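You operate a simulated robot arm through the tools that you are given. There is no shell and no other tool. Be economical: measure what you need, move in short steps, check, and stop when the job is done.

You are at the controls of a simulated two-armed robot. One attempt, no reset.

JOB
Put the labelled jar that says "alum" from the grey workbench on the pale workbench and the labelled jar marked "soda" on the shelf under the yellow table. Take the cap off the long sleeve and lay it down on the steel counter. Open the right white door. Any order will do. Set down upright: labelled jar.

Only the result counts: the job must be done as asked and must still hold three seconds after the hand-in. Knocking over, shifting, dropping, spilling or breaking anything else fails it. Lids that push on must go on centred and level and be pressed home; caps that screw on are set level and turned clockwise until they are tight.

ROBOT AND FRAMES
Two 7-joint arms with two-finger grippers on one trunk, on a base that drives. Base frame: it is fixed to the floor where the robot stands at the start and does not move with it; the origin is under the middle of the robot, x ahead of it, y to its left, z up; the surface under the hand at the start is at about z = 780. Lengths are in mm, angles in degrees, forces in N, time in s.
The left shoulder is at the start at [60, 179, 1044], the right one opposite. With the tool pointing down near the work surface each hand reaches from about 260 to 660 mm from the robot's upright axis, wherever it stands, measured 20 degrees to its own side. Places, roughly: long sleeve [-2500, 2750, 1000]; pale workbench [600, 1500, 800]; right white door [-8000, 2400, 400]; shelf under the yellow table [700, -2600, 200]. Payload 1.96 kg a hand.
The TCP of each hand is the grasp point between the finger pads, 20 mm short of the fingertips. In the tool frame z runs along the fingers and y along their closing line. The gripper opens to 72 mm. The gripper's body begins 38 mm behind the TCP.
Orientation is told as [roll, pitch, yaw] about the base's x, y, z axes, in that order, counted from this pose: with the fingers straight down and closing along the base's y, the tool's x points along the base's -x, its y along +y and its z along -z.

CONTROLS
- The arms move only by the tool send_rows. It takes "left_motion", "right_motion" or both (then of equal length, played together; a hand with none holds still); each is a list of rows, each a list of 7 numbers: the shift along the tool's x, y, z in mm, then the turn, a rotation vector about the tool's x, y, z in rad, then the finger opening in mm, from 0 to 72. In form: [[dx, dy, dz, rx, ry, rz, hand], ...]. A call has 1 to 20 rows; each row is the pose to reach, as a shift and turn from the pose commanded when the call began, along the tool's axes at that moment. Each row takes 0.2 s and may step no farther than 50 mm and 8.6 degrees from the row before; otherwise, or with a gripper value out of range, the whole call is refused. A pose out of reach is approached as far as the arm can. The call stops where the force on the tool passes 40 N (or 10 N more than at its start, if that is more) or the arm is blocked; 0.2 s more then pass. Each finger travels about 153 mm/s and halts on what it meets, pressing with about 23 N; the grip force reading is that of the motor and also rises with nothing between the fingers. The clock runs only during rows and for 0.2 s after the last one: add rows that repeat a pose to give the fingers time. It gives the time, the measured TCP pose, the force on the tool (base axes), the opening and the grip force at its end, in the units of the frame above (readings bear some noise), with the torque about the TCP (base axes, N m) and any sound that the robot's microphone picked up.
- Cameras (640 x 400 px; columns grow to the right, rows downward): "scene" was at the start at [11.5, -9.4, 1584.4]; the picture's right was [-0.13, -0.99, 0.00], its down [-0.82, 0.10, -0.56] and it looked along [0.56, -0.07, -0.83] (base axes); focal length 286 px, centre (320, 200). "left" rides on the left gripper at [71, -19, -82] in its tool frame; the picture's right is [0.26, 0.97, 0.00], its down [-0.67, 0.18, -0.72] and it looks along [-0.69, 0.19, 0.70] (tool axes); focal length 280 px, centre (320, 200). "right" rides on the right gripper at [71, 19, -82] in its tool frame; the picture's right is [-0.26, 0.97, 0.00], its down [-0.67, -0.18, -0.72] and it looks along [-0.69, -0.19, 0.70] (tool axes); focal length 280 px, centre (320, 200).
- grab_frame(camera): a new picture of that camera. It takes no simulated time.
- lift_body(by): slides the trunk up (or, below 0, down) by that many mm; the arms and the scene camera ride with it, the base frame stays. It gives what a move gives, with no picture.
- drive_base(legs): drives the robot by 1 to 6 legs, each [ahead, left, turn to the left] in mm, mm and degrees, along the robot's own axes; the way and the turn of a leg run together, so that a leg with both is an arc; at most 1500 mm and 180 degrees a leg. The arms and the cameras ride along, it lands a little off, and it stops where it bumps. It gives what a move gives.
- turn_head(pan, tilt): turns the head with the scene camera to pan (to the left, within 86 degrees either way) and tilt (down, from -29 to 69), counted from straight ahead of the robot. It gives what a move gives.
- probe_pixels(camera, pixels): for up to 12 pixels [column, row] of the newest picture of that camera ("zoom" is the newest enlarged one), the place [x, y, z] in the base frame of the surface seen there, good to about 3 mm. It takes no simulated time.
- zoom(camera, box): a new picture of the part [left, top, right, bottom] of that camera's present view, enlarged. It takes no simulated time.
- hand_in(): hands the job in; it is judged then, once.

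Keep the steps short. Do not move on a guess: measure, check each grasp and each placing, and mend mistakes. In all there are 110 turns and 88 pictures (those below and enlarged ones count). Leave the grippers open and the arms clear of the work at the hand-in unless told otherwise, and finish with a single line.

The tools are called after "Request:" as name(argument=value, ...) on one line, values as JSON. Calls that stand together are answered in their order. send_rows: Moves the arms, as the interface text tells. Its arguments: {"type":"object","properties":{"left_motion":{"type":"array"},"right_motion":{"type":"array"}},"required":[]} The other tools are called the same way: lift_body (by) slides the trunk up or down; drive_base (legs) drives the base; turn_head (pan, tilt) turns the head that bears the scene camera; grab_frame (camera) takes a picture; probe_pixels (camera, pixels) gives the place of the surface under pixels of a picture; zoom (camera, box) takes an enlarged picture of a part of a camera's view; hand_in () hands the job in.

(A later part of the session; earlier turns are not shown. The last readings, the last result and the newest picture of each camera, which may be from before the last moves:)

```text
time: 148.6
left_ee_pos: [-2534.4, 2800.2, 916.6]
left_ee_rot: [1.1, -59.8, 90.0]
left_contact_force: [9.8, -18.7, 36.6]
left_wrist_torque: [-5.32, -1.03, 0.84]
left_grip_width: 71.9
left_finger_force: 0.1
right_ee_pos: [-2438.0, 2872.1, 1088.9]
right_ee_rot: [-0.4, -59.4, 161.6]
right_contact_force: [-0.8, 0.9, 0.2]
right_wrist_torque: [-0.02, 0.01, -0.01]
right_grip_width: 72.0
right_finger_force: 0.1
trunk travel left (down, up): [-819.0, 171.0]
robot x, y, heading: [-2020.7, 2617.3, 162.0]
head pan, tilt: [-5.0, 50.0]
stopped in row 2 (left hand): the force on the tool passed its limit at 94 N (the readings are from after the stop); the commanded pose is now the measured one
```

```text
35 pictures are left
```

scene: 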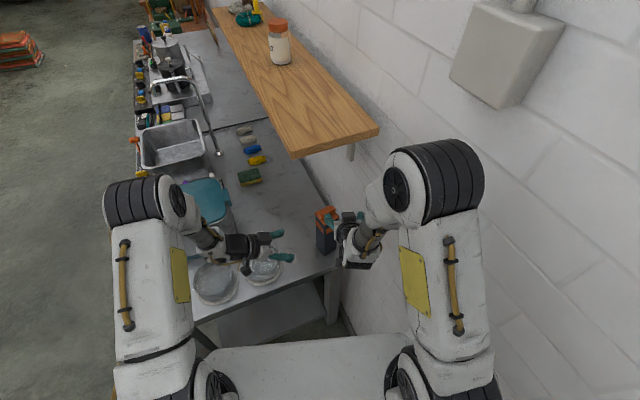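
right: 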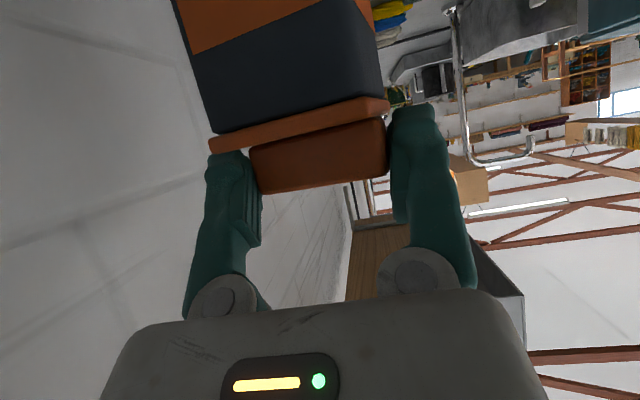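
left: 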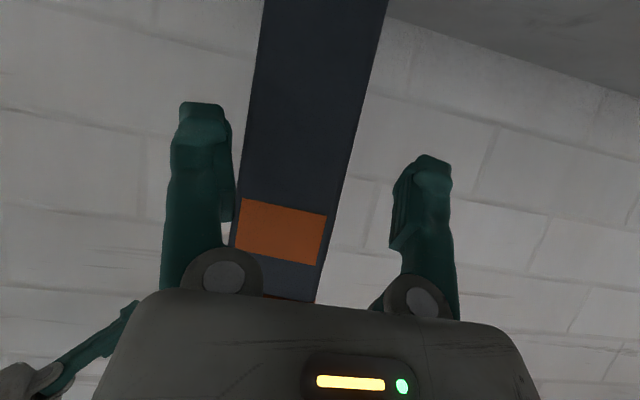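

Something blocked it: upward force about 130 mm behind the TCP, so probably the camera housing on a glass dish. I'll look at once.

Request:
zoom(camera="scene", box=[180, 180, 380, 305])

Request:
grab_frame(camera="right")

```text
3.20 times, centred on (280, 242) of scene
```

zoom: 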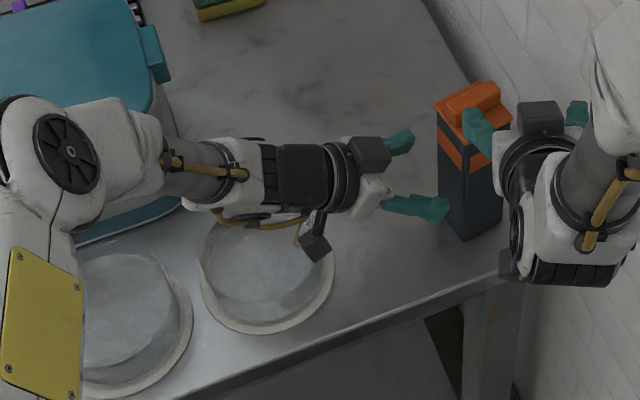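

```text
33 pictures are left
```

right: 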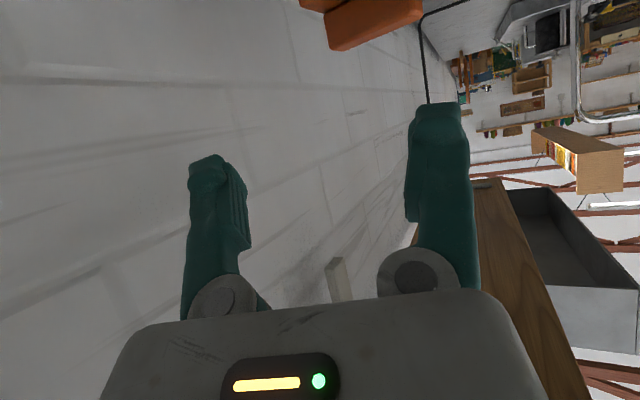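

The camera housing was over the second dish's rim. I'll retreat straight up and back, then check whether the dish moved.

Request:
send_rows(left_motion=[[-17, 0, -10, 0, 0, 0, 72], [-35, 0, -20, 0, 0, 0, 72], [-61, 0, -35, 0, 0, 0, 72], [-87, 0, -50, 0, 0, 0, 72], [-87, 0, -80, 0, 0, 0, 72]])

Request:
zoom(camera="scene", box=[180, 180, 380, 305])

```text
time: 149.8
left_ee_pos: [-2536.1, 2774.9, 1029.8]
left_ee_rot: [1.0, -59.7, 89.9]
left_contact_force: [0.3, -0.9, 0.0]
left_wrist_torque: [0.02, -0.02, 0.01]
left_grip_width: 72.1
left_finger_force: 0.0
right_ee_pos: [-2439.7, 2873.1, 1087.0]
right_ee_rot: [-0.4, -59.2, 161.6]
right_contact_force: [0.1, 0.0, 0.3]
right_wrist_torque: [0.02, 0.03, -0.02]
right_grip_width: 72.0
right_finger_force: 0.1
trunk travel left (down, up): [-819.0, 171.0]
robot x, y, heading: [-2021.4, 2620.0, 161.9]
head pan, tilt: [-5.0, 50.0]
```

```text
3.20 times, centred on (280, 242) of scene
```

zoom: 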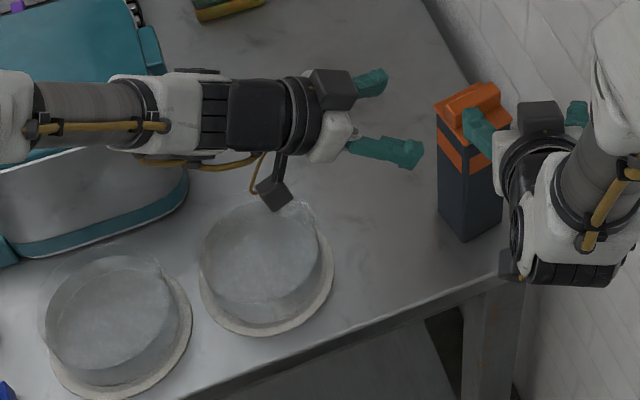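

The dish stands on its coaster as before. I'll measure its rim and edge to replan at a higher grip.

Request:
probe_pixels(camera="zoom", pixels=[[302, 206], [325, 225], [334, 265], [265, 335], [202, 290], [290, 318], [320, 240], [190, 315], [112, 398], [160, 270]])

Request:
grab_frame(camera="left")

```text
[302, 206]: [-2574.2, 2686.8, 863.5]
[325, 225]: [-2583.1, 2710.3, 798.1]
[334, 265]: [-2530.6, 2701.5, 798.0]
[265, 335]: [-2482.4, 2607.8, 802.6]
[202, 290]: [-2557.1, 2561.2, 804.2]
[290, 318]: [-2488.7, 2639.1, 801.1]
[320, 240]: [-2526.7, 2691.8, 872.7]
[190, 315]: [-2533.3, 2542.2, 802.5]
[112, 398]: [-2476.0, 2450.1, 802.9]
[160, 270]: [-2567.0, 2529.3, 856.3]
```

```text
31 pictures are left
```

left: 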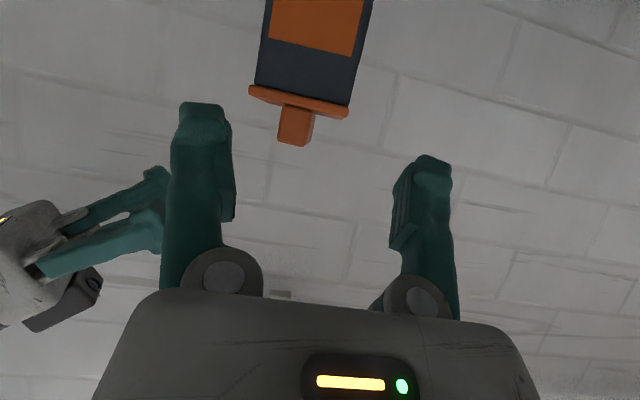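

The dish rim is z≈873 with its edge at y≈2700. I'll grip the sleeve higher, at z≈932: descend to 958 first, go forward to y 2850, then down.

Request:
send_rows(left_motion=[[32, -4, 16, 0, 0, 0, 72], [65, -8, 32, 0, 0, 0, 72], [65, -8, 32, 0, 0, 0, 72], [52, -8, 55, 0, 0, 0, 72], [38, -8, 78, 0, 0, 0, 72], [25, -8, 101, 0, 0, 0, 72], [25, -8, 101, 0, 0, 0, 72]])

Request:
grab_frame(camera="left")

```text
time: 151.4
left_ee_pos: [-2528.0, 2851.9, 956.4]
left_ee_rot: [1.0, -59.5, 90.0]
left_contact_force: [-0.4, -0.2, -0.3]
left_wrist_torque: [-0.02, -0.01, 0.0]
left_grip_width: 72.2
left_finger_force: 0.0
right_ee_pos: [-2441.4, 2874.1, 1086.2]
right_ee_rot: [-0.3, -59.3, 161.4]
right_contact_force: [1.1, 1.1, -0.1]
right_wrist_torque: [0.02, 0.0, -0.01]
right_grip_width: 71.7
right_finger_force: 0.1
trunk travel left (down, up): [-819.0, 171.0]
robot x, y, heading: [-2027.3, 2618.8, 161.9]
head pan, tilt: [-5.0, 50.0]
```

```text
30 pictures are left
```

left: 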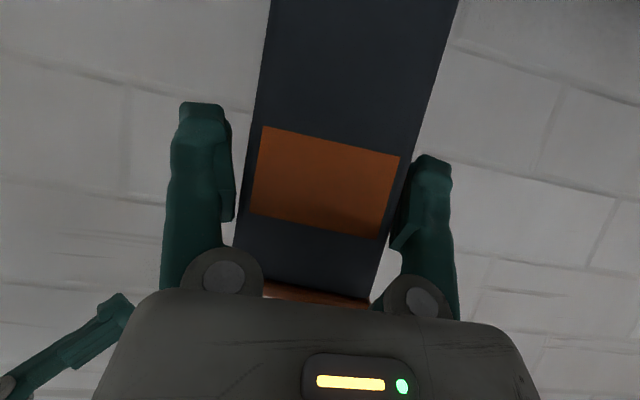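

Centred around the body with no force. I'll go down 24 mm and close the left fingers.

Request:
send_rows(left_motion=[[10, 0, 6, 0, 0, 0, 72], [20.8, 0, 12, 0, 0, 0, 72], [20.8, 0, 12, 0, 0, 0, 72], [20.8, 0, 12, 0, 0, 0, 58], [20.8, 0, 12, 0, 0, 0, 48], [20.8, 0, 12, 0, 0, 0, 36], [20.8, 0, 12, 0, 0, 0, 36]])

Request:
grab_frame(camera="left")

Request:
grab_frame(camera="scene")

```text
time: 153.0
left_ee_pos: [-2525.5, 2854.6, 932.5]
left_ee_rot: [0.9, -59.7, 90.1]
left_contact_force: [1.1, 0.2, 1.6]
left_wrist_torque: [0.23, -0.13, -0.04]
left_grip_width: 67.3
left_finger_force: 22.8
right_ee_pos: [-2440.6, 2874.3, 1086.6]
right_ee_rot: [-0.4, -59.4, 161.5]
right_contact_force: [0.2, -0.3, -0.6]
right_wrist_torque: [-0.01, 0.0, 0.01]
right_grip_width: 71.9
right_finger_force: 0.0
trunk travel left (down, up): [-819.0, 171.0]
robot x, y, heading: [-2024.3, 2622.4, 162.0]
head pan, tilt: [-5.0, 50.0]
```

```text
29 pictures are left
```

left: 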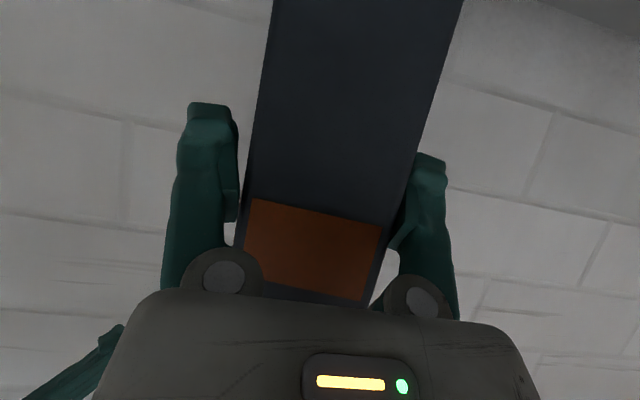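

```text
28 pictures are left
```

scene: 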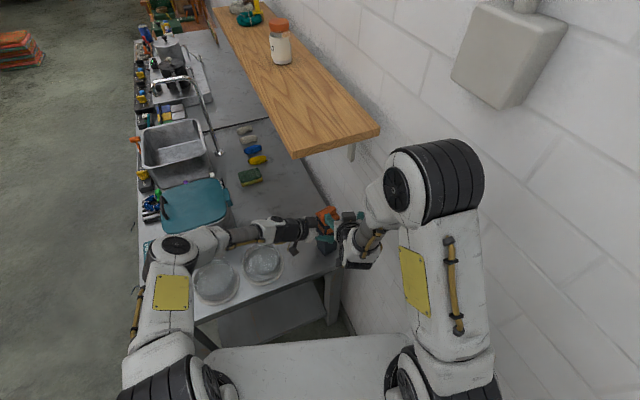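

The opening stopped at 67 mm, wider than I measured the body. I'll check what the fingers touch.

Request:
probe_pixels(camera="left", pixels=[[250, 185], [320, 190], [400, 190], [242, 225], [385, 240], [235, 190], [408, 200], [262, 60], [440, 60], [350, 60]])

Request:
zoom(camera="left", box=[150, 60, 470, 320])

Request:
zoom(camera="scene", box=[270, 190, 390, 280])

```text
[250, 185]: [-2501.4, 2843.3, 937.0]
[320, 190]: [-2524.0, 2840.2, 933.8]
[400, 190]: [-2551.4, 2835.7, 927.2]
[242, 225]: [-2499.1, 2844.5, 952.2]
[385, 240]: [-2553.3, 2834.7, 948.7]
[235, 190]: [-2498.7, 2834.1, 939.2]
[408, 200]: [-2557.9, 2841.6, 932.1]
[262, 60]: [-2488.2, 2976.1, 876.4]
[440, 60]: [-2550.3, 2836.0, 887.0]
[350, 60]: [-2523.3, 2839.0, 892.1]
```

```text
1.54 times, centred on (310, 190) of left
```

zoom: 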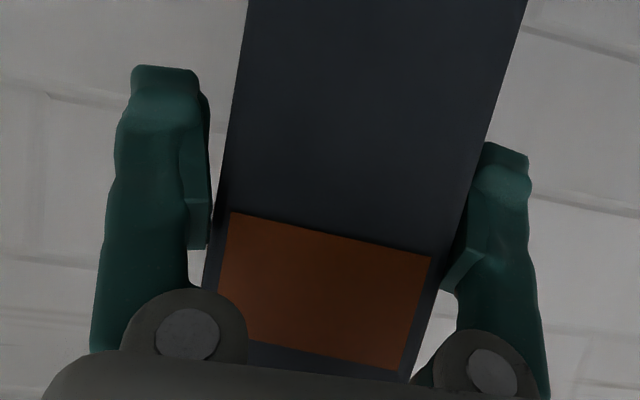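

```text
4.44 times, centred on (330, 235) of scene
```

zoom: 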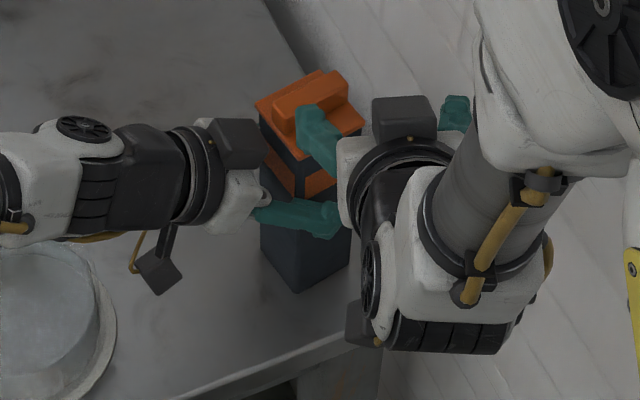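

The body is about 56 mm square and turned ≈9.5°, so I was gripping on corners. I'll open, turn the left hand 9.5° to match, recentre and close.

Request:
send_rows(left_motion=[[0, 0, 0, 0, 0, 0, 72], [0, 0, 0, 0, 0, 0, 72], [0.5, 1.5, -1, -0.072, 0, -0.042, 72], [1, 3, -1.7, -0.144, 0, -0.083, 72], [1, 3, -1.7, -0.144, 0, -0.083, 72], [1, 3, -1.7, -0.144, 0, -0.083, 62], [1, 3, -1.7, -0.144, 0, -0.083, 52], [1, 3, -1.7, -0.144, 0, -0.083, 36], [1, 3, -1.7, -0.144, 0, -0.083, 36]])

Request:
grab_frame(camera="left")

```text
time: 155.0
left_ee_pos: [-2530.5, 2851.1, 933.7]
left_ee_rot: [1.0, -59.6, 99.4]
left_contact_force: [-0.5, 0.1, 2.4]
left_wrist_torque: [0.06, 0.15, 0.03]
left_grip_width: 68.6
left_finger_force: 23.0
right_ee_pos: [-2440.6, 2874.4, 1087.1]
right_ee_rot: [-0.4, -59.3, 161.4]
right_contact_force: [-0.1, -0.8, -0.1]
right_wrist_torque: [0.0, -0.01, -0.01]
right_grip_width: 72.2
right_finger_force: 0.0
trunk travel left (down, up): [-819.0, 171.0]
robot x, y, heading: [-2025.3, 2617.3, 162.0]
head pan, tilt: [-5.0, 50.0]
```

```text
25 pictures are left
```

left: 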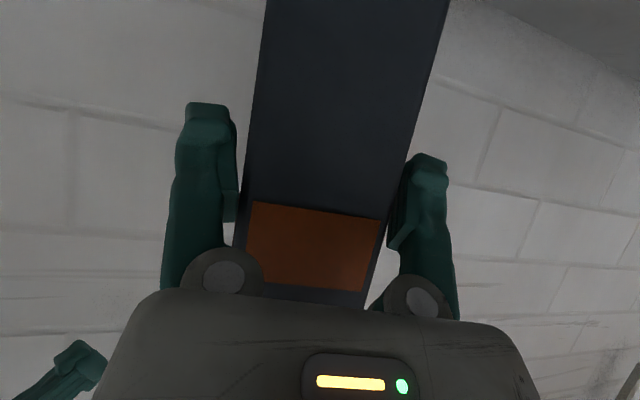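

Request:
probe_pixels(camera="left", pixels=[[255, 185], [300, 185], [350, 185], [395, 185], [246, 215], [238, 210], [405, 195], [395, 225], [262, 80], [420, 80], [232, 160], [410, 170]])

Request:
probe_pixels(camera="scene", pixels=[[325, 260], [320, 262], [330, 262], [335, 250]])

```text
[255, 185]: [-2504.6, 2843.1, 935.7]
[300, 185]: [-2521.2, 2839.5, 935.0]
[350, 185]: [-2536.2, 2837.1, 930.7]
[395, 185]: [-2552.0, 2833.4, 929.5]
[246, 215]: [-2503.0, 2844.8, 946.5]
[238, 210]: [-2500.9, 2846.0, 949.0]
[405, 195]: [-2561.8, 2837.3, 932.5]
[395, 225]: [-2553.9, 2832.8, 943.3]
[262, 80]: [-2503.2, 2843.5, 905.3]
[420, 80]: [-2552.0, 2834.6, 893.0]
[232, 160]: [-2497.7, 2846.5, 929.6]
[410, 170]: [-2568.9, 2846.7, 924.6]
```

```text
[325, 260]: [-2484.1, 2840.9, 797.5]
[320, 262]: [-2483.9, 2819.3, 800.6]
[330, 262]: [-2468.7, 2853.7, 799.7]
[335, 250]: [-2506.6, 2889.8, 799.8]
```

The fingers press the body firmly (23 N, nothing shifting), so the hold will serve. Next I'll turn the right hand to yaw ≈185 and line up in front of the cap handle.

Request:
send_rows(right_motion=[[5, 1, 4, -0.118, 0, -0.07, 72], [10, 2, 8, -0.236, 0, -0.14, 72], [15.6, 3.2, 13, -0.354, 0, -0.21, 72], [15.6, 3.2, 13, -0.354, 0, -0.21, 72]])

Request:
grab_frame(camera="right")

Request:
probe_pixels(camera="right", pixels=[[320, 68], [340, 68], [300, 68], [320, 50]])

```text
time: 156.0
left_ee_pos: [-2531.1, 2851.0, 931.0]
left_ee_rot: [1.0, -59.6, 99.4]
left_contact_force: [0.1, 0.2, 1.7]
left_wrist_torque: [0.11, 0.08, 0.03]
left_grip_width: 68.4
left_finger_force: 23.5
right_ee_pos: [-2445.0, 2873.1, 1067.7]
right_ee_rot: [-0.3, -59.2, -175.0]
right_contact_force: [-0.4, 0.6, -0.6]
right_wrist_torque: [0.0, -0.03, -0.01]
right_grip_width: 72.1
right_finger_force: 0.0
trunk travel left (down, up): [-819.0, 171.0]
robot x, y, heading: [-2024.8, 2614.6, 161.7]
head pan, tilt: [-5.0, 50.0]
```

```text
24 pictures are left
```

right: 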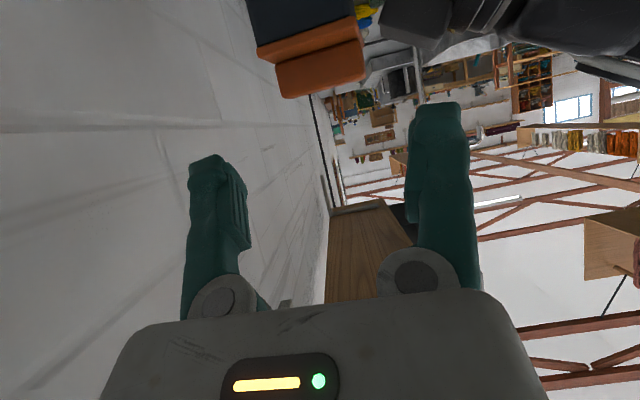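

```text
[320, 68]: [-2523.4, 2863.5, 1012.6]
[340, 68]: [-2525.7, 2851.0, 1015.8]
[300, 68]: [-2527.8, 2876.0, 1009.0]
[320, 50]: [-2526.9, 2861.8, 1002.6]
```

The handle is straight ahead (centre y≈2864). I'll advance 90 mm and close.

Request:
send_rows(right_motion=[[0, 2, 30, 0, 0, 0, 72], [0, 2, 55, 0, 0, 0, 72], [0, 2, 75, 0, 0, 0, 72], [0, 2, 90, 0, 0, 0, 72], [0, 2, 90, 0, 0, 0, 72], [0, 2, 90, 0, 0, 0, 60], [0, 2, 90, 0, 0, 0, 50], [0, 2, 90, 0, 0, 0, 38], [0, 2, 90, 0, 0, 0, 38]])

Request:
grab_frame(camera="right")

```text
time: 158.0
left_ee_pos: [-2530.8, 2851.3, 931.8]
left_ee_rot: [1.0, -59.7, 99.3]
left_contact_force: [1.1, -0.3, 0.0]
left_wrist_torque: [-0.01, -0.02, -0.01]
left_grip_width: 68.1
left_finger_force: 23.3
right_ee_pos: [-2521.1, 2865.1, 1022.4]
right_ee_rot: [-0.3, -59.3, -175.0]
right_contact_force: [-0.8, 0.3, -0.6]
right_wrist_torque: [0.03, -0.01, 0.02]
right_grip_width: 54.8
right_finger_force: 23.2
trunk travel left (down, up): [-819.0, 171.0]
robot x, y, heading: [-2028.6, 2619.1, 162.1]
head pan, tilt: [-5.0, 50.0]
heard: snap
```

```text
23 pictures are left
```

right: 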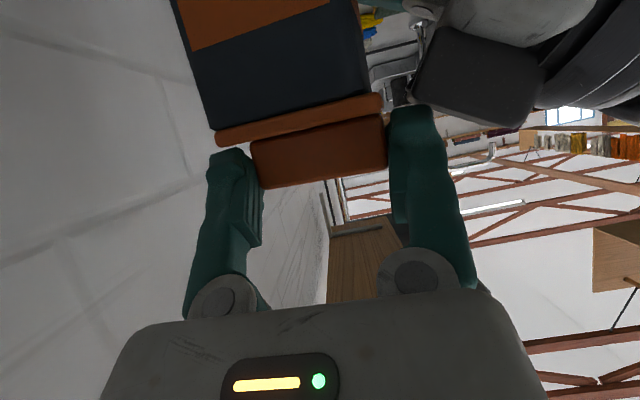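

Gripped at 54.8 mm. I'll pull the cap up 12 mm slowly while the left hand holds.

Request:
send_rows(right_motion=[[-2.6, 0, -1.5, 0, 0, 0, 38], [-5.2, 0, -3.1, 0, 0, 0, 38], [-7.8, 0, -4.6, 0, 0, 0, 38], [-10.4, 0, -6.1, 0, 0, 0, 38], [-10.4, 0, -6.1, 0, 0, 0, 38]], left_motion=[[0, 0, 0, 0, 0, 0, 36], [0, 0, 0, 0, 0, 0, 36], [0, 0, 0, 0, 0, 0, 36], [0, 0, 0, 0, 0, 0, 36], [0, 0, 0, 0, 0, 0, 36]])

Request:
grab_frame(camera="right")

```text
time: 159.2
left_ee_pos: [-2531.4, 2849.9, 932.8]
left_ee_rot: [1.0, -59.6, 99.3]
left_contact_force: [0.7, 0.2, 1.0]
left_wrist_torque: [-0.07, -0.01, 0.0]
left_grip_width: 67.8
left_finger_force: 22.8
right_ee_pos: [-2520.7, 2865.3, 1033.7]
right_ee_rot: [-0.3, -59.3, -174.9]
right_contact_force: [-1.0, -0.6, 0.3]
right_wrist_torque: [-0.01, 0.01, 0.04]
right_grip_width: 54.8
right_finger_force: 23.1
trunk travel left (down, up): [-819.0, 171.0]
robot x, y, heading: [-2024.5, 2613.7, 161.8]
head pan, tilt: [-5.0, 50.0]
```

```text
22 pictures are left
```

right: 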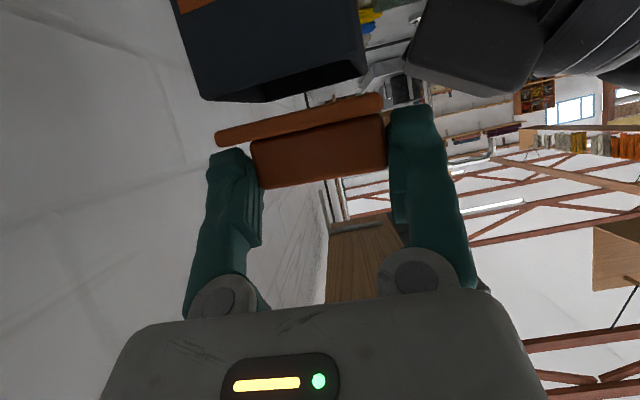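

The cap is off; the sleeve mouth is open and the left hand held it. I'll raise the cap 60 mm, then open the left hand and withdraw it by the same way.

Request:
send_rows(right_motion=[[-17, 0, -10, 0, 0, 0, 38], [-34, 0, -20, 0, 0, 0, 38], [-52, 0, -31, 0, 0, 0, 38], [-52, 0, -31, 0, 0, 0, 38], [-52, 0, -31, 0, 0, 0, 38], [-52, 0, -31, 0, 0, 0, 38], [-52, 0, -31, 0, 0, 0, 38], [-52, 0, -31, 0, 0, 0, 38], [-52, 0, -31, 0, 0, 0, 38], [-52, 0, -31, 0, 0, 0, 38], [-52, 0, -31, 0, 0, 0, 38], [-52, 0, -31, 0, 0, 0, 38]], left_motion=[[0, 0, 0, 0, 0, 0, 36], [0, 0, 0, 0, 0, 0, 36], [0, 0, 0, 0, 0, 0, 72], [0, 0, 0, 0, 0, 0, 72], [-11, 0, -6, 0, 0, 0, 72], [-22, 0, -12.5, 0, 0, 0, 72], [-2, 0, -47, 0, 0, 0, 72], [18, 0, -81, 0, 0, 0, 72], [-12, 0, -99, 0, 0, 0, 72], [-42, 0, -117, 0, 0, 0, 72], [-25, 0, -147, 0, 0, 0, 72], [-7, 0, -177, 0, 0, 0, 72]])

Request:
grab_frame(camera="scene")

Request:
grab_frame(camera="left")

```text
time: 161.8
left_ee_pos: [-2502.9, 2703.1, 1031.0]
left_ee_rot: [1.0, -59.7, 99.3]
left_contact_force: [-0.3, 0.2, 0.4]
left_wrist_torque: [-0.03, 0.01, -0.03]
left_grip_width: 72.3
left_finger_force: 0.1
right_ee_pos: [-2521.6, 2863.5, 1091.5]
right_ee_rot: [-0.4, -59.3, -174.9]
right_contact_force: [-0.2, 0.3, -0.1]
right_wrist_torque: [0.04, 0.01, -0.03]
right_grip_width: 54.8
right_finger_force: 22.1
trunk travel left (down, up): [-819.0, 171.0]
robot x, y, heading: [-2029.4, 2619.7, 161.8]
head pan, tilt: [-5.0, 50.0]
```

```text
21 pictures are left
```

scene: 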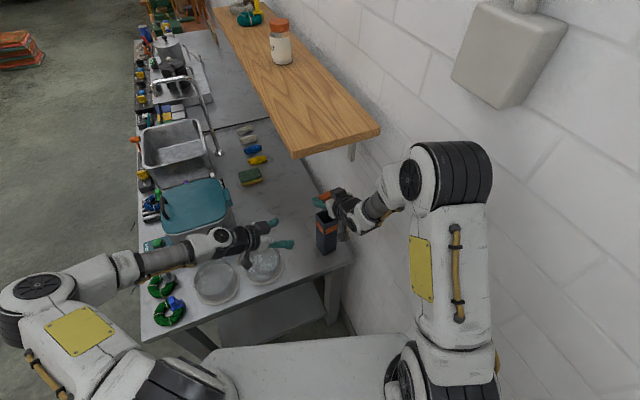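

```text
20 pictures are left
```

left: 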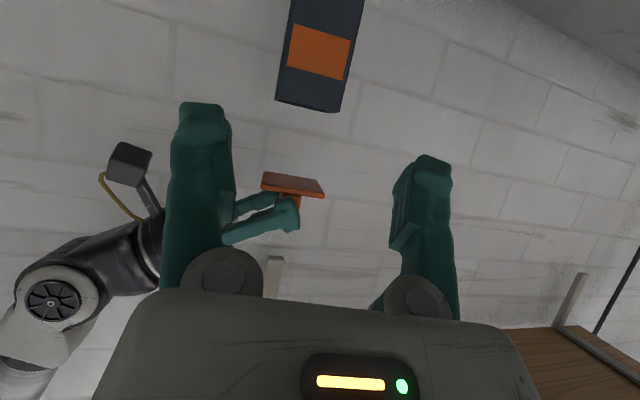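

The cap is a flat plate with a handle. Its bottom sits roughly 30 mm below the right TCP. I'll check that, then move the left hand away and carry the cap to above (-2512,2764).

Request:
probe_pixels(camera="left", pixels=[[290, 183], [268, 185], [318, 192], [295, 200], [310, 108], [278, 100]])

Request:
send_rows(left_motion=[[2, -15, -34, 0, 0, 0, 72], [4, -30, -68, 0, 0, 0, 72], [7, -45, -101, 0, 0, 0, 72], [9, -61, -135, 0, 0, 0, 72], [9, -61, -135, 0, 0, 0, 72], [9, -61, -135, 0, 0, 0, 72], [9, -61, -135, 0, 0, 0, 72], [9, -61, -135, 0, 0, 0, 72], [9, -61, -135, 0, 0, 0, 72], [9, -61, -135, 0, 0, 0, 72], [9, -61, -135, 0, 0, 0, 72], [9, -61, -135, 0, 0, 0, 72]], right_motion=[[0, 0, 0, 0, 0, 0, 38], [0, 0, 0, 0, 0, 0, 38], [0, 0, 0, 0, 0, 0, 38], [0, 34, 0, 0, 0, 0, 38], [0, 68, 0, 0, 0, 0, 38], [0, 101, 0, 0, 0, 0, 38], [36, 101, 21, 0, 0, 0, 38], [72, 101, 42, 0, 0, 0, 38], [108, 101, 64, 0, 0, 0, 38], [144, 101, 85, 0, 0, 0, 38], [180, 101, 107, 0, 0, 0, 38], [180, 101, 107, 0, 0, 0, 38]])

Request:
zoom(camera="scene", box=[200, 170, 400, 295])

```text
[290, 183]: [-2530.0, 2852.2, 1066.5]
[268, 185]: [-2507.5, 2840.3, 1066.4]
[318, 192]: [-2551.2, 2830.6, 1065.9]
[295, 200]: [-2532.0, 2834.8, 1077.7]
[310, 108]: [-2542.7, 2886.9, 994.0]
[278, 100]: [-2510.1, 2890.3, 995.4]
```

```text
time: 164.4
left_ee_pos: [-2419.8, 2595.6, 1088.3]
left_ee_rot: [1.2, -59.7, 99.4]
left_contact_force: [-0.1, -0.5, 0.9]
left_wrist_torque: [0.0, -0.03, 0.03]
left_grip_width: 71.9
left_finger_force: 0.0
right_ee_pos: [-2513.5, 2763.7, 884.8]
right_ee_rot: [-0.3, -59.3, -175.0]
right_contact_force: [-0.1, -0.9, 0.6]
right_wrist_torque: [-0.01, 0.01, 0.0]
right_grip_width: 54.4
right_finger_force: 22.8
trunk travel left (down, up): [-819.0, 171.0]
robot x, y, heading: [-2022.9, 2615.1, 162.1]
head pan, tilt: [-5.0, 50.0]
```

```text
3.20 times, centred on (300, 232) of scene
```

zoom: 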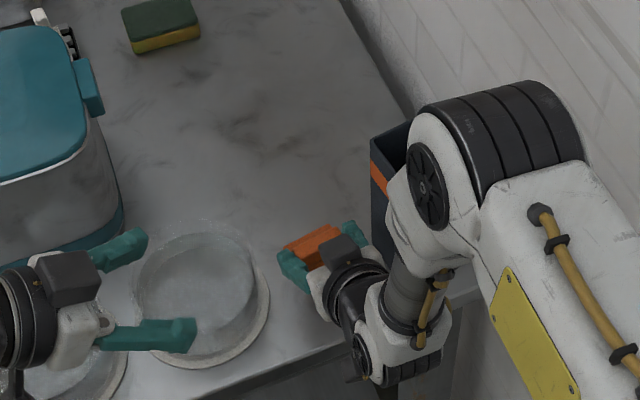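

The cap is over the free spot with its bottom ≈25 mm below the TCP. I'll lower to about 3 mm above, then creep.

Request:
send_rows(right_motion=[[17, 0, 10, 0, 0, 0, 38], [34, 0, 20, 0, 0, 0, 38], [44.5, 0, 26.3, 0, 0, 0, 38], [45.5, 0, 27, 0, 0, 0, 38], [46.5, 0, 27.6, 0, 0, 0, 38], [47.5, 0, 28.2, 0, 0, 0, 38], [47.5, 0, 28.2, 0, 0, 0, 38]])

```text
time: 166.0
left_ee_pos: [-2420.7, 2595.1, 1089.1]
left_ee_rot: [1.0, -59.7, 99.4]
left_contact_force: [0.3, 0.1, -0.1]
left_wrist_torque: [-0.04, -0.04, 0.0]
left_grip_width: 71.9
left_finger_force: 0.1
right_ee_pos: [-2513.2, 2765.2, 829.2]
right_ee_rot: [-0.3, -59.1, -175.0]
right_contact_force: [0.2, 0.8, -1.0]
right_wrist_torque: [-0.01, 0.0, -0.06]
right_grip_width: 54.7
right_finger_force: 22.6
trunk travel left (down, up): [-819.0, 171.0]
robot x, y, heading: [-2027.6, 2614.5, 161.9]
head pan, tilt: [-5.0, 50.0]
```

Request:
send_rows(right_motion=[[0.9, 0, 0.5, 0, 0, 0, 38], [1.7, 0, 1, 0, 0, 0, 38], [2.6, 0, 1.5, 0, 0, 0, 38], [2.6, 0, 1.5, 0, 0, 0, 38]])

Request:
grab_frame(camera="right")

```text
time: 167.0
left_ee_pos: [-2419.6, 2594.9, 1088.4]
left_ee_rot: [1.0, -59.7, 99.3]
left_contact_force: [0.8, 0.3, 0.3]
left_wrist_torque: [0.02, -0.02, 0.03]
left_grip_width: 71.8
left_finger_force: 0.1
right_ee_pos: [-2511.9, 2762.9, 826.6]
right_ee_rot: [-0.3, -59.5, -175.0]
right_contact_force: [0.5, 0.9, 11.5]
right_wrist_torque: [0.29, 0.58, -0.07]
right_grip_width: 54.6
right_finger_force: 22.9
trunk travel left (down, up): [-819.0, 171.0]
robot x, y, heading: [-2021.8, 2622.3, 162.0]
head pan, tilt: [-5.0, 50.0]
```

```text
18 pictures are left
```

right: 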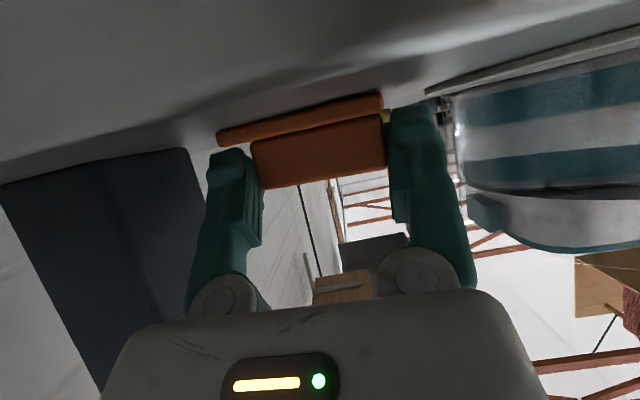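

Contact at 11.5 N, and the cap is lying flat. I'll ease up 1 mm, open and back out.

Request:
send_rows(right_motion=[[-0.9, 0, -0.5, 0, 0, 0, 45], [-0.9, 0, -0.5, 0, 0, 0, 60], [-0.9, 0, -0.5, 0, 0, 0, 72], [-0.9, 0, -0.5, 0, 0, 0, 72], [-0.9, 0, -15, 0, 0, 0, 72], [-0.9, 0, -45, 0, 0, 0, 72], [-0.9, 0, -85, 0, 0, 0, 72], [-0.9, 0, -120, 0, 0, 0, 72], [-40, 10, -145, 0, 0, 0, 72], [-80, 20, -168, 0, 0, 0, 72], [-120, 30, -190, 0, 0, 0, 72]])

Request:
zoom(camera="scene", box=[180, 170, 380, 295])

```text
time: 169.4
left_ee_pos: [-2420.3, 2594.5, 1088.9]
left_ee_rot: [1.1, -59.8, 99.3]
left_contact_force: [0.1, -0.1, -1.0]
left_wrist_torque: [-0.01, 0.01, 0.01]
left_grip_width: 71.9
left_finger_force: 0.0
right_ee_pos: [-2409.9, 2740.8, 1025.0]
right_ee_rot: [-0.4, -59.3, -175.1]
right_contact_force: [-0.2, -0.8, -0.1]
right_wrist_torque: [-0.03, -0.02, 0.01]
right_grip_width: 72.1
right_finger_force: 0.0
trunk travel left (down, up): [-819.0, 171.0]
robot x, y, heading: [-2023.2, 2618.0, 161.7]
head pan, tilt: [-5.0, 50.0]
```

```text
3.20 times, centred on (280, 232) of scene
```

zoom: 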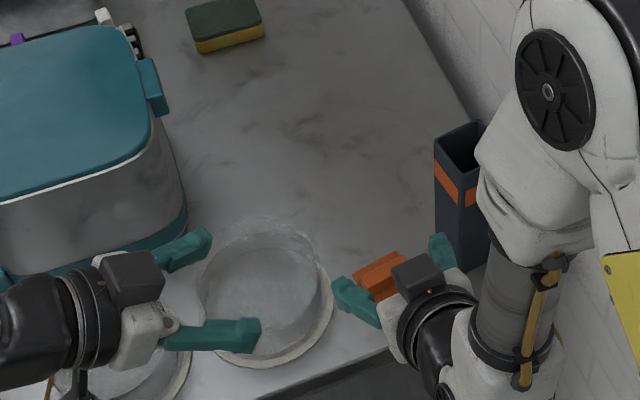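

The cap lies on the counter beside the open sleeve. I'll raise the trunk, back out, verify, and move into the aisle facing -x.

Request:
lift_body(by=80)

Request:
drive_base(legs=[[-400, 0, 0], [0, 0, 18], [0, 850, 0]])

Request:
turn_head(pan=-15, tilt=15)

Request:
grab_frame(camera="scene")

```text
time: 170.6
left_ee_pos: [-2419.8, 2595.4, 1168.3]
left_ee_rot: [1.1, -59.6, 99.4]
left_contact_force: [-0.1, 0.5, 0.6]
left_wrist_torque: [0.0, 0.0, 0.0]
left_grip_width: 71.8
left_finger_force: 0.0
right_ee_pos: [-2410.7, 2740.7, 1102.9]
right_ee_rot: [-0.2, -59.3, -175.1]
right_contact_force: [0.0, 0.3, 0.5]
right_wrist_torque: [0.0, 0.02, 0.02]
right_grip_width: 71.8
right_finger_force: 0.2
trunk travel left (down, up): [-899.0, 91.0]
robot x, y, heading: [-2020.9, 2617.0, 162.1]
head pan, tilt: [-5.0, 50.0]
```

```text
time: 178.2
left_ee_pos: [-2020.5, 1500.5, 1169.1]
left_ee_rot: [1.0, -59.7, 116.8]
left_contact_force: [0.8, 0.8, 0.2]
left_wrist_torque: [0.02, 0.03, 0.03]
left_grip_width: 72.0
left_finger_force: 0.0
right_ee_pos: [-2054.7, 1641.8, 1104.0]
right_ee_rot: [-0.2, -59.3, -157.6]
right_contact_force: [0.3, 0.2, 0.3]
right_wrist_torque: [0.0, 0.01, 0.0]
right_grip_width: 71.9
right_finger_force: 0.1
trunk travel left (down, up): [-899.0, 91.0]
robot x, y, heading: [-1650.5, 1637.9, 179.4]
head pan, tilt: [-5.0, 50.0]
```

```text
time: 179.2
left_ee_pos: [-2020.4, 1500.5, 1168.3]
left_ee_rot: [0.9, -59.7, 116.9]
left_contact_force: [0.2, 0.6, 0.4]
left_wrist_torque: [0.0, -0.01, -0.01]
left_grip_width: 71.8
left_finger_force: 0.1
right_ee_pos: [-2056.2, 1642.0, 1103.9]
right_ee_rot: [-0.3, -59.2, -157.6]
right_contact_force: [-0.7, -1.0, 0.0]
right_wrist_torque: [0.02, 0.01, 0.01]
right_grip_width: 72.1
right_finger_force: 0.1
trunk travel left (down, up): [-899.0, 91.0]
robot x, y, heading: [-1652.2, 1639.2, 179.2]
head pan, tilt: [-15.0, 15.0]
```

```text
16 pictures are left
```

scene: 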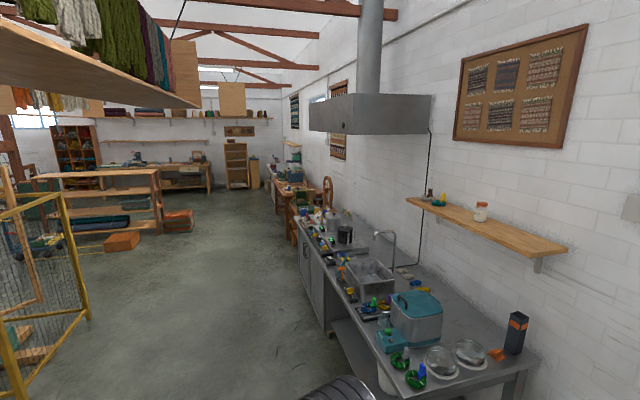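

The cap and the sleeve both stay in place (497,354). I'll measure the aisle to the far end and enlarge where the white doors should be.

Request:
probe_pixels(camera="scene", pixels=[[88, 315], [193, 228], [245, 188], [275, 212], [293, 235], [200, 190], [160, 215], [262, 185], [290, 165]])

Request:
zoom(camera="scene", box=[180, 110, 340, 210])

```text
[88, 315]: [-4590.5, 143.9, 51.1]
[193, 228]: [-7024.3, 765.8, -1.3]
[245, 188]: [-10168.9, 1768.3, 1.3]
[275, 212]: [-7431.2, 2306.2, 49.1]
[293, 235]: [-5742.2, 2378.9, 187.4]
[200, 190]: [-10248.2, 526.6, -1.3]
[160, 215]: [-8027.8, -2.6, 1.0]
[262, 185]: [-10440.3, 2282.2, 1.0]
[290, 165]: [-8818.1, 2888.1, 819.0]
```

```text
4.00 times, centred on (260, 160) of scene
```

zoom: 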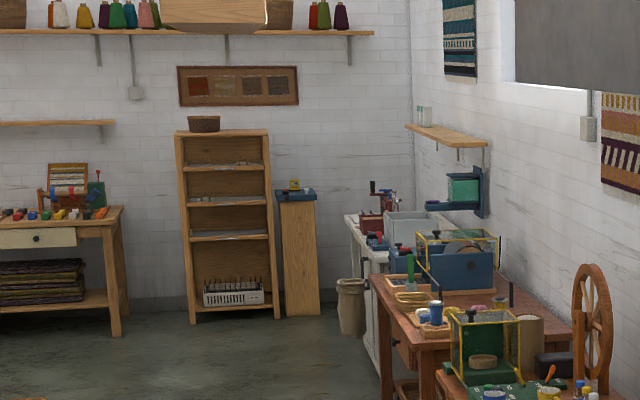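

The white cabinet is beyond the wooden table, along the same wall, so its doors should face -y. I'll drive down the aisle to x≈-7850 and turn to face it.

Request:
drive_base(legs=[[1500, 0, 0.8], [1500, 50, 0], [1500, 50, 0], [1500, 50, 0], [250, 0, 0], [0, 0, -90]])

Request:
turn_head(pan=0, tilt=45)

Request:
grab_frame(camera="scene")

```text
refused: leg 2 is longer than a leg can be; nothing moved
```

```text
time: 180.2
left_ee_pos: [-2020.7, 1499.8, 1168.3]
left_ee_rot: [1.0, -59.7, 116.9]
left_contact_force: [0.6, -0.3, -0.3]
left_wrist_torque: [0.0, -0.02, 0.01]
left_grip_width: 72.1
left_finger_force: 0.0
right_ee_pos: [-2055.4, 1641.1, 1104.1]
right_ee_rot: [-0.3, -59.3, -157.5]
right_contact_force: [-0.3, 0.2, 0.1]
right_wrist_torque: [-0.04, -0.01, -0.01]
right_grip_width: 72.0
right_finger_force: 0.1
trunk travel left (down, up): [-899.0, 91.0]
robot x, y, heading: [-1648.0, 1640.4, 179.3]
head pan, tilt: [0.0, 45.0]
```

```text
14 pictures are left
```

scene: 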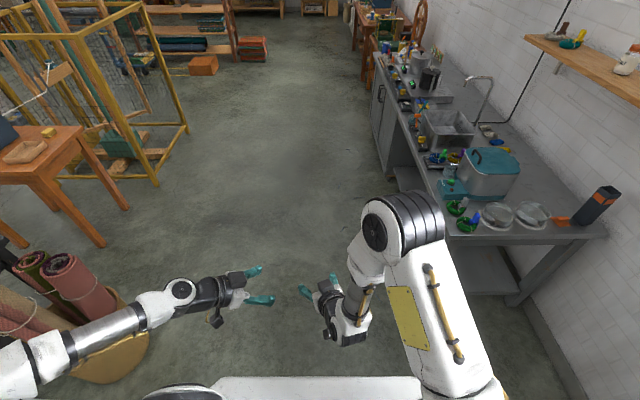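

A leg was slightly too long, so I'll redo it with shorter legs.

Request:
drive_base(legs=[[1480, 0, 0.7], [1480, 40, 0], [1480, 40, 0], [1480, 40, 0], [330, 30, 0], [0, 0, -90]])

Request:
turn_head(pan=0, tilt=48)

Request:
grab_frame(camera="scene")

```text
time: 214.1
left_ee_pos: [-8052.6, 2190.6, 1167.8]
left_ee_rot: [1.1, -59.6, 23.5]
left_contact_force: [0.0, 0.2, -0.1]
left_wrist_torque: [0.03, 0.01, -0.01]
left_grip_width: 71.9
left_finger_force: 0.2
right_ee_pos: [-7909.6, 2217.0, 1103.6]
right_ee_rot: [-0.4, -59.3, 109.0]
right_contact_force: [0.1, 0.2, -0.2]
right_wrist_torque: [0.01, -0.01, 0.02]
right_grip_width: 71.9
right_finger_force: 0.1
trunk travel left (down, up): [-899.0, 91.0]
robot x, y, heading: [-7934.6, 1813.4, 85.8]
head pan, tilt: [0.0, 45.0]
```

```text
time: 214.7
left_ee_pos: [-8053.8, 2190.9, 1169.0]
left_ee_rot: [1.0, -59.7, 23.4]
left_contact_force: [-0.1, 0.0, 0.2]
left_wrist_torque: [-0.02, -0.01, 0.05]
left_grip_width: 71.8
left_finger_force: 0.1
right_ee_pos: [-7907.7, 2215.4, 1104.8]
right_ee_rot: [-0.3, -59.3, 109.0]
right_contact_force: [-0.1, -0.1, 0.2]
right_wrist_torque: [-0.01, 0.01, 0.03]
right_grip_width: 71.9
right_finger_force: 0.1
trunk travel left (down, up): [-899.0, 91.0]
robot x, y, heading: [-7937.4, 1815.7, 85.7]
head pan, tilt: [0.0, 48.0]
```

```text
13 pictures are left
```

scene: 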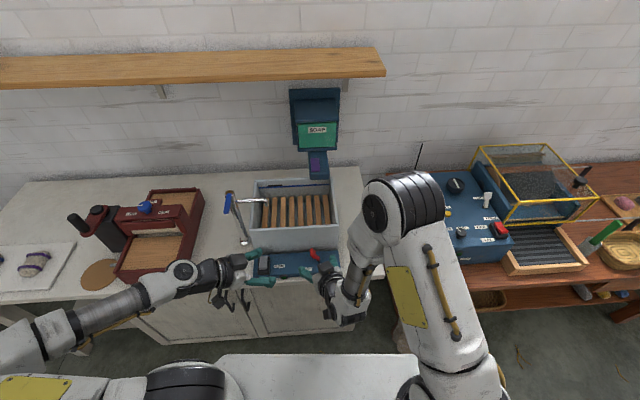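

The white bench with two doors is right ahead. I'll back off 650, lower the trunk 400 and view the doors.

Request:
drive_base(legs=[[-650, 0, 4.2]])

Request:
lift_body(by=-400)

Request:
turn_head(pan=5, tilt=40)

Request:
grab_frame(camera="scene")

```text
time: 218.3
left_ee_pos: [-8102.5, 1544.7, 1168.5]
left_ee_rot: [1.0, -59.8, 27.3]
left_contact_force: [0.3, 0.4, 0.1]
left_wrist_torque: [0.01, 0.0, -0.01]
left_grip_width: 72.1
left_finger_force: 0.0
right_ee_pos: [-7960.0, 1580.5, 1104.4]
right_ee_rot: [-0.1, -59.2, 112.7]
right_contact_force: [0.3, 0.2, -0.2]
right_wrist_torque: [-0.03, 0.0, -0.04]
right_grip_width: 72.0
right_finger_force: 0.2
trunk travel left (down, up): [-899.0, 91.0]
robot x, y, heading: [-7962.2, 1175.7, 89.6]
head pan, tilt: [0.0, 48.0]
```

```text
time: 222.1
left_ee_pos: [-8101.8, 1544.0, 767.2]
left_ee_rot: [1.0, -59.7, 27.1]
left_contact_force: [0.4, -0.1, -0.5]
left_wrist_torque: [-0.02, -0.05, 0.01]
left_grip_width: 72.3
left_finger_force: 0.1
right_ee_pos: [-7959.6, 1579.8, 703.3]
right_ee_rot: [-0.2, -59.3, 112.8]
right_contact_force: [0.2, -0.7, -0.4]
right_wrist_torque: [-0.03, 0.0, 0.01]
right_grip_width: 71.8
right_finger_force: 0.0
trunk travel left (down, up): [-499.0, 491.0]
robot x, y, heading: [-7964.6, 1178.4, 89.5]
head pan, tilt: [0.0, 48.0]
```

```text
time: 222.8
left_ee_pos: [-8101.8, 1542.9, 768.1]
left_ee_rot: [1.0, -59.6, 27.0]
left_contact_force: [0.6, 0.1, -0.5]
left_wrist_torque: [-0.01, 0.0, -0.02]
left_grip_width: 71.9
left_finger_force: 0.0
right_ee_pos: [-7960.5, 1579.0, 705.4]
right_ee_rot: [-0.3, -59.3, 112.6]
right_contact_force: [-0.1, -0.2, 0.7]
right_wrist_torque: [-0.01, 0.01, -0.02]
right_grip_width: 72.0
right_finger_force: 0.0
trunk travel left (down, up): [-499.0, 491.0]
robot x, y, heading: [-7962.6, 1171.8, 89.7]
head pan, tilt: [5.0, 40.0]
```

```text
12 pictures are left
```

scene: 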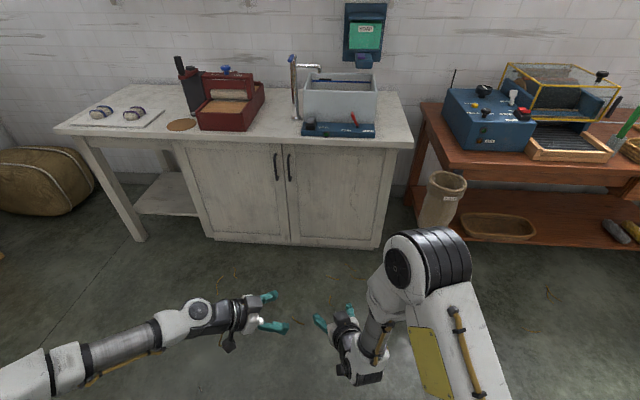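

The right door has a vertical bar handle at (290,167) and its hinge is at the right, near (385,200). I'll measure.

Request:
probe_pixels(camera="scene", pixels=[[290, 156], [290, 168], [291, 179], [276, 168], [284, 230], [286, 160], [378, 230], [388, 170], [330, 190], [350, 143], [440, 220], [292, 240]])

Request:
zoom(camera="scene", box=[260, 130, 404, 250])

```text
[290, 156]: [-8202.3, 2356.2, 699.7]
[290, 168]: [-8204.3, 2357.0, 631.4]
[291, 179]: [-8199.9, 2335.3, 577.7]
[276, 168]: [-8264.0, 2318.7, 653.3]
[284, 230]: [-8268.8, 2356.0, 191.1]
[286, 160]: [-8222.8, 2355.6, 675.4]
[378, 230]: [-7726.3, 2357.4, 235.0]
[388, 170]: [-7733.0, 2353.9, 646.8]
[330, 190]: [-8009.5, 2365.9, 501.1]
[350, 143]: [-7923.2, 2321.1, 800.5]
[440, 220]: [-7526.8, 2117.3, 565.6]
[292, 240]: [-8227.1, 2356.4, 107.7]
```

```text
3.33 times, centred on (332, 190) of scene
```

zoom: 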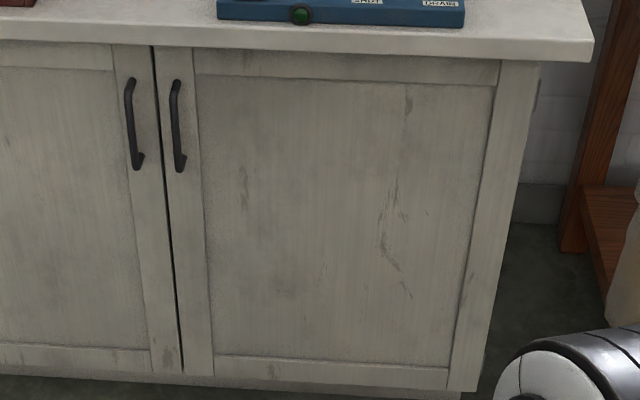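

Handle bar at about (-8203,2319), z 585–690, and hinge line at x≈-7740. My plan is to grip the bar with the right hand and drive the base on an arc about the hinge, so the hand moves rigidly with the door. First I'll turn the right hand to yaw 90, lower 65, and line up.

Request:
send_rows(right_motion=[[0, 0, 8, 0.114, 0, 0.067, 72], [0, 0, 16, 0.227, 0, 0.135, 72], [0, 0, 25, 0.341, 0, 0.202, 72], [0, 0, 25, 0.341, 0, 0.202, 72]])

Request:
lift_body(by=-50)

Request:
drive_base(legs=[[0, 240, 0.3], [560, 0, 0]])

Request:
grab_frame(camera="right")

```text
time: 223.8
left_ee_pos: [-8102.0, 1542.5, 768.9]
left_ee_rot: [0.9, -59.7, 27.1]
left_contact_force: [0.1, 0.3, -0.6]
left_wrist_torque: [0.05, 0.0, 0.01]
left_grip_width: 71.7
left_finger_force: 0.1
right_ee_pos: [-7967.9, 1599.9, 692.3]
right_ee_rot: [-0.3, -59.3, 89.8]
right_contact_force: [0.0, 0.0, -0.4]
right_wrist_torque: [0.03, -0.03, -0.01]
right_grip_width: 72.1
right_finger_force: 0.1
trunk travel left (down, up): [-499.0, 491.0]
robot x, y, heading: [-7960.6, 1173.1, 89.6]
head pan, tilt: [5.0, 40.0]
```

```text
time: 224.7
left_ee_pos: [-8101.4, 1542.3, 718.6]
left_ee_rot: [1.0, -59.7, 27.1]
left_contact_force: [0.0, -0.3, 0.6]
left_wrist_torque: [0.0, 0.0, 0.0]
left_grip_width: 72.2
left_finger_force: 0.0
right_ee_pos: [-7967.0, 1599.2, 641.8]
right_ee_rot: [-0.4, -59.3, 90.0]
right_contact_force: [0.2, 0.7, 0.2]
right_wrist_torque: [-0.01, 0.01, -0.04]
right_grip_width: 71.9
right_finger_force: 0.0
trunk travel left (down, up): [-449.0, 541.0]
robot x, y, heading: [-7962.1, 1170.9, 89.7]
head pan, tilt: [5.0, 40.0]
```

```text
time: 229.3
left_ee_pos: [-8343.9, 2097.4, 717.8]
left_ee_rot: [1.1, -59.7, 27.6]
left_contact_force: [0.3, 0.1, 0.5]
left_wrist_torque: [0.0, -0.01, 0.03]
left_grip_width: 72.0
left_finger_force: 0.0
right_ee_pos: [-8211.1, 2155.0, 642.4]
right_ee_rot: [-0.3, -59.3, 90.5]
right_contact_force: [-0.5, 0.0, -0.5]
right_wrist_torque: [-0.04, -0.03, 0.03]
right_grip_width: 72.0
right_finger_force: 0.0
trunk travel left (down, up): [-449.0, 541.0]
robot x, y, heading: [-8200.8, 1726.6, 90.3]
head pan, tilt: [5.0, 40.0]
```

```text
10 pictures are left
```

right: 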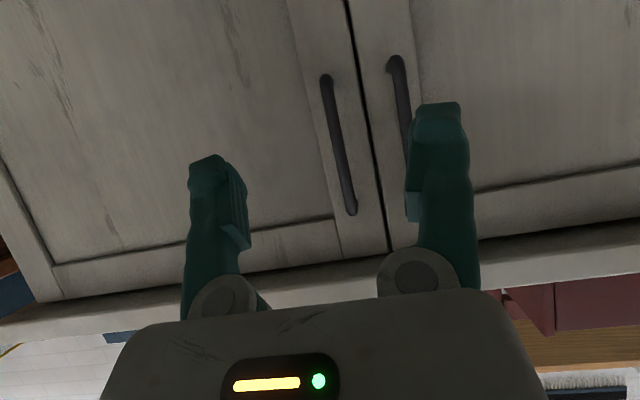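

In this view the right door is at image left and its handle is at (338,145). I'll measure it.

Request:
probe_pixels(camera="right", pixels=[[327, 90], [333, 115], [339, 145], [345, 175], [351, 207], [300, 150], [320, 180], [400, 110]])

```text
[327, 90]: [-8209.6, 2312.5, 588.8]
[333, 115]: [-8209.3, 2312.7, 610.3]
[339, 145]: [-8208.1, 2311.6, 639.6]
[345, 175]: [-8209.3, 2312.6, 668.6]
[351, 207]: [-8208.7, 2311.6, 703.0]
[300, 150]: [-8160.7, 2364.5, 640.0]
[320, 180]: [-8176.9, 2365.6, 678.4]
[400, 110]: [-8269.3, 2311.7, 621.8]
```

Bar: x -8209, front y 2312, z 580–705. I'll advance the right hand horizontally to (-8209,2310,640) and close on it.

Request:
send_rows(right_motion=[[-20, -1, 35, 0, 0, 0, 72], [-40, -2, 70, 0, 0, 0, 72], [-58, -2, 100, 0, 0, 0, 72], [-70, -2, 121, 0, 0, 0, 72], [-77, -2, 134, 0, 0, 0, 72], [-77, -2, 134, 0, 0, 0, 72], [-77, -2, 134, 0, 0, 0, 45], [-77, -2, 134, 0, 0, 0, 20], [-77, -2, 134, 0, 0, 0, 0], [-77, -2, 134, 0, 0, 0, 0]])

Request:
grab_frame(camera="right")

```text
time: 231.5
left_ee_pos: [-8343.6, 2097.2, 718.2]
left_ee_rot: [0.9, -59.6, 27.6]
left_contact_force: [0.1, 0.3, 0.3]
left_wrist_torque: [0.0, -0.01, 0.01]
left_grip_width: 72.0
left_finger_force: 0.0
right_ee_pos: [-8207.6, 2309.6, 640.5]
right_ee_rot: [-0.3, -59.3, 90.4]
right_contact_force: [17.0, 2.2, -3.0]
right_wrist_torque: [0.19, -0.13, -0.15]
right_grip_width: 11.1
right_finger_force: 38.7
trunk travel left (down, up): [-449.0, 541.0]
robot x, y, heading: [-8197.4, 1728.8, 90.1]
head pan, tilt: [5.0, 40.0]
```

```text
9 pictures are left
```

right: 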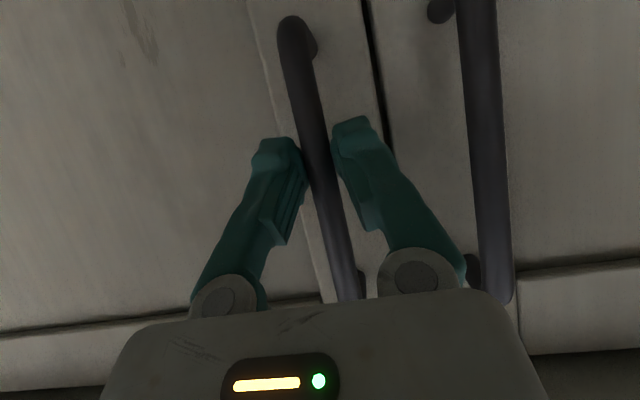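

The bar is gripped (11 mm). First small arc about the hinge is 8°: back 64, right 89, turn left 8.

Request:
drive_base(legs=[[-64, -89, 8]])

```text
time: 232.7
left_ee_pos: [-8299.8, 2017.4, 717.7]
left_ee_rot: [1.0, -59.5, 35.5]
left_contact_force: [0.4, 0.0, 0.5]
left_wrist_torque: [0.03, -0.01, 0.03]
left_grip_width: 72.1
left_finger_force: 0.1
right_ee_pos: [-8195.4, 2246.3, 639.1]
right_ee_rot: [-0.2, -59.2, 98.4]
right_contact_force: [28.8, 6.1, -5.1]
right_wrist_torque: [0.1, -0.15, -0.25]
right_grip_width: 11.4
right_finger_force: 38.5
trunk travel left (down, up): [-449.0, 541.0]
robot x, y, heading: [-8106.6, 1672.8, 98.1]
head pan, tilt: [5.0, 40.0]
```

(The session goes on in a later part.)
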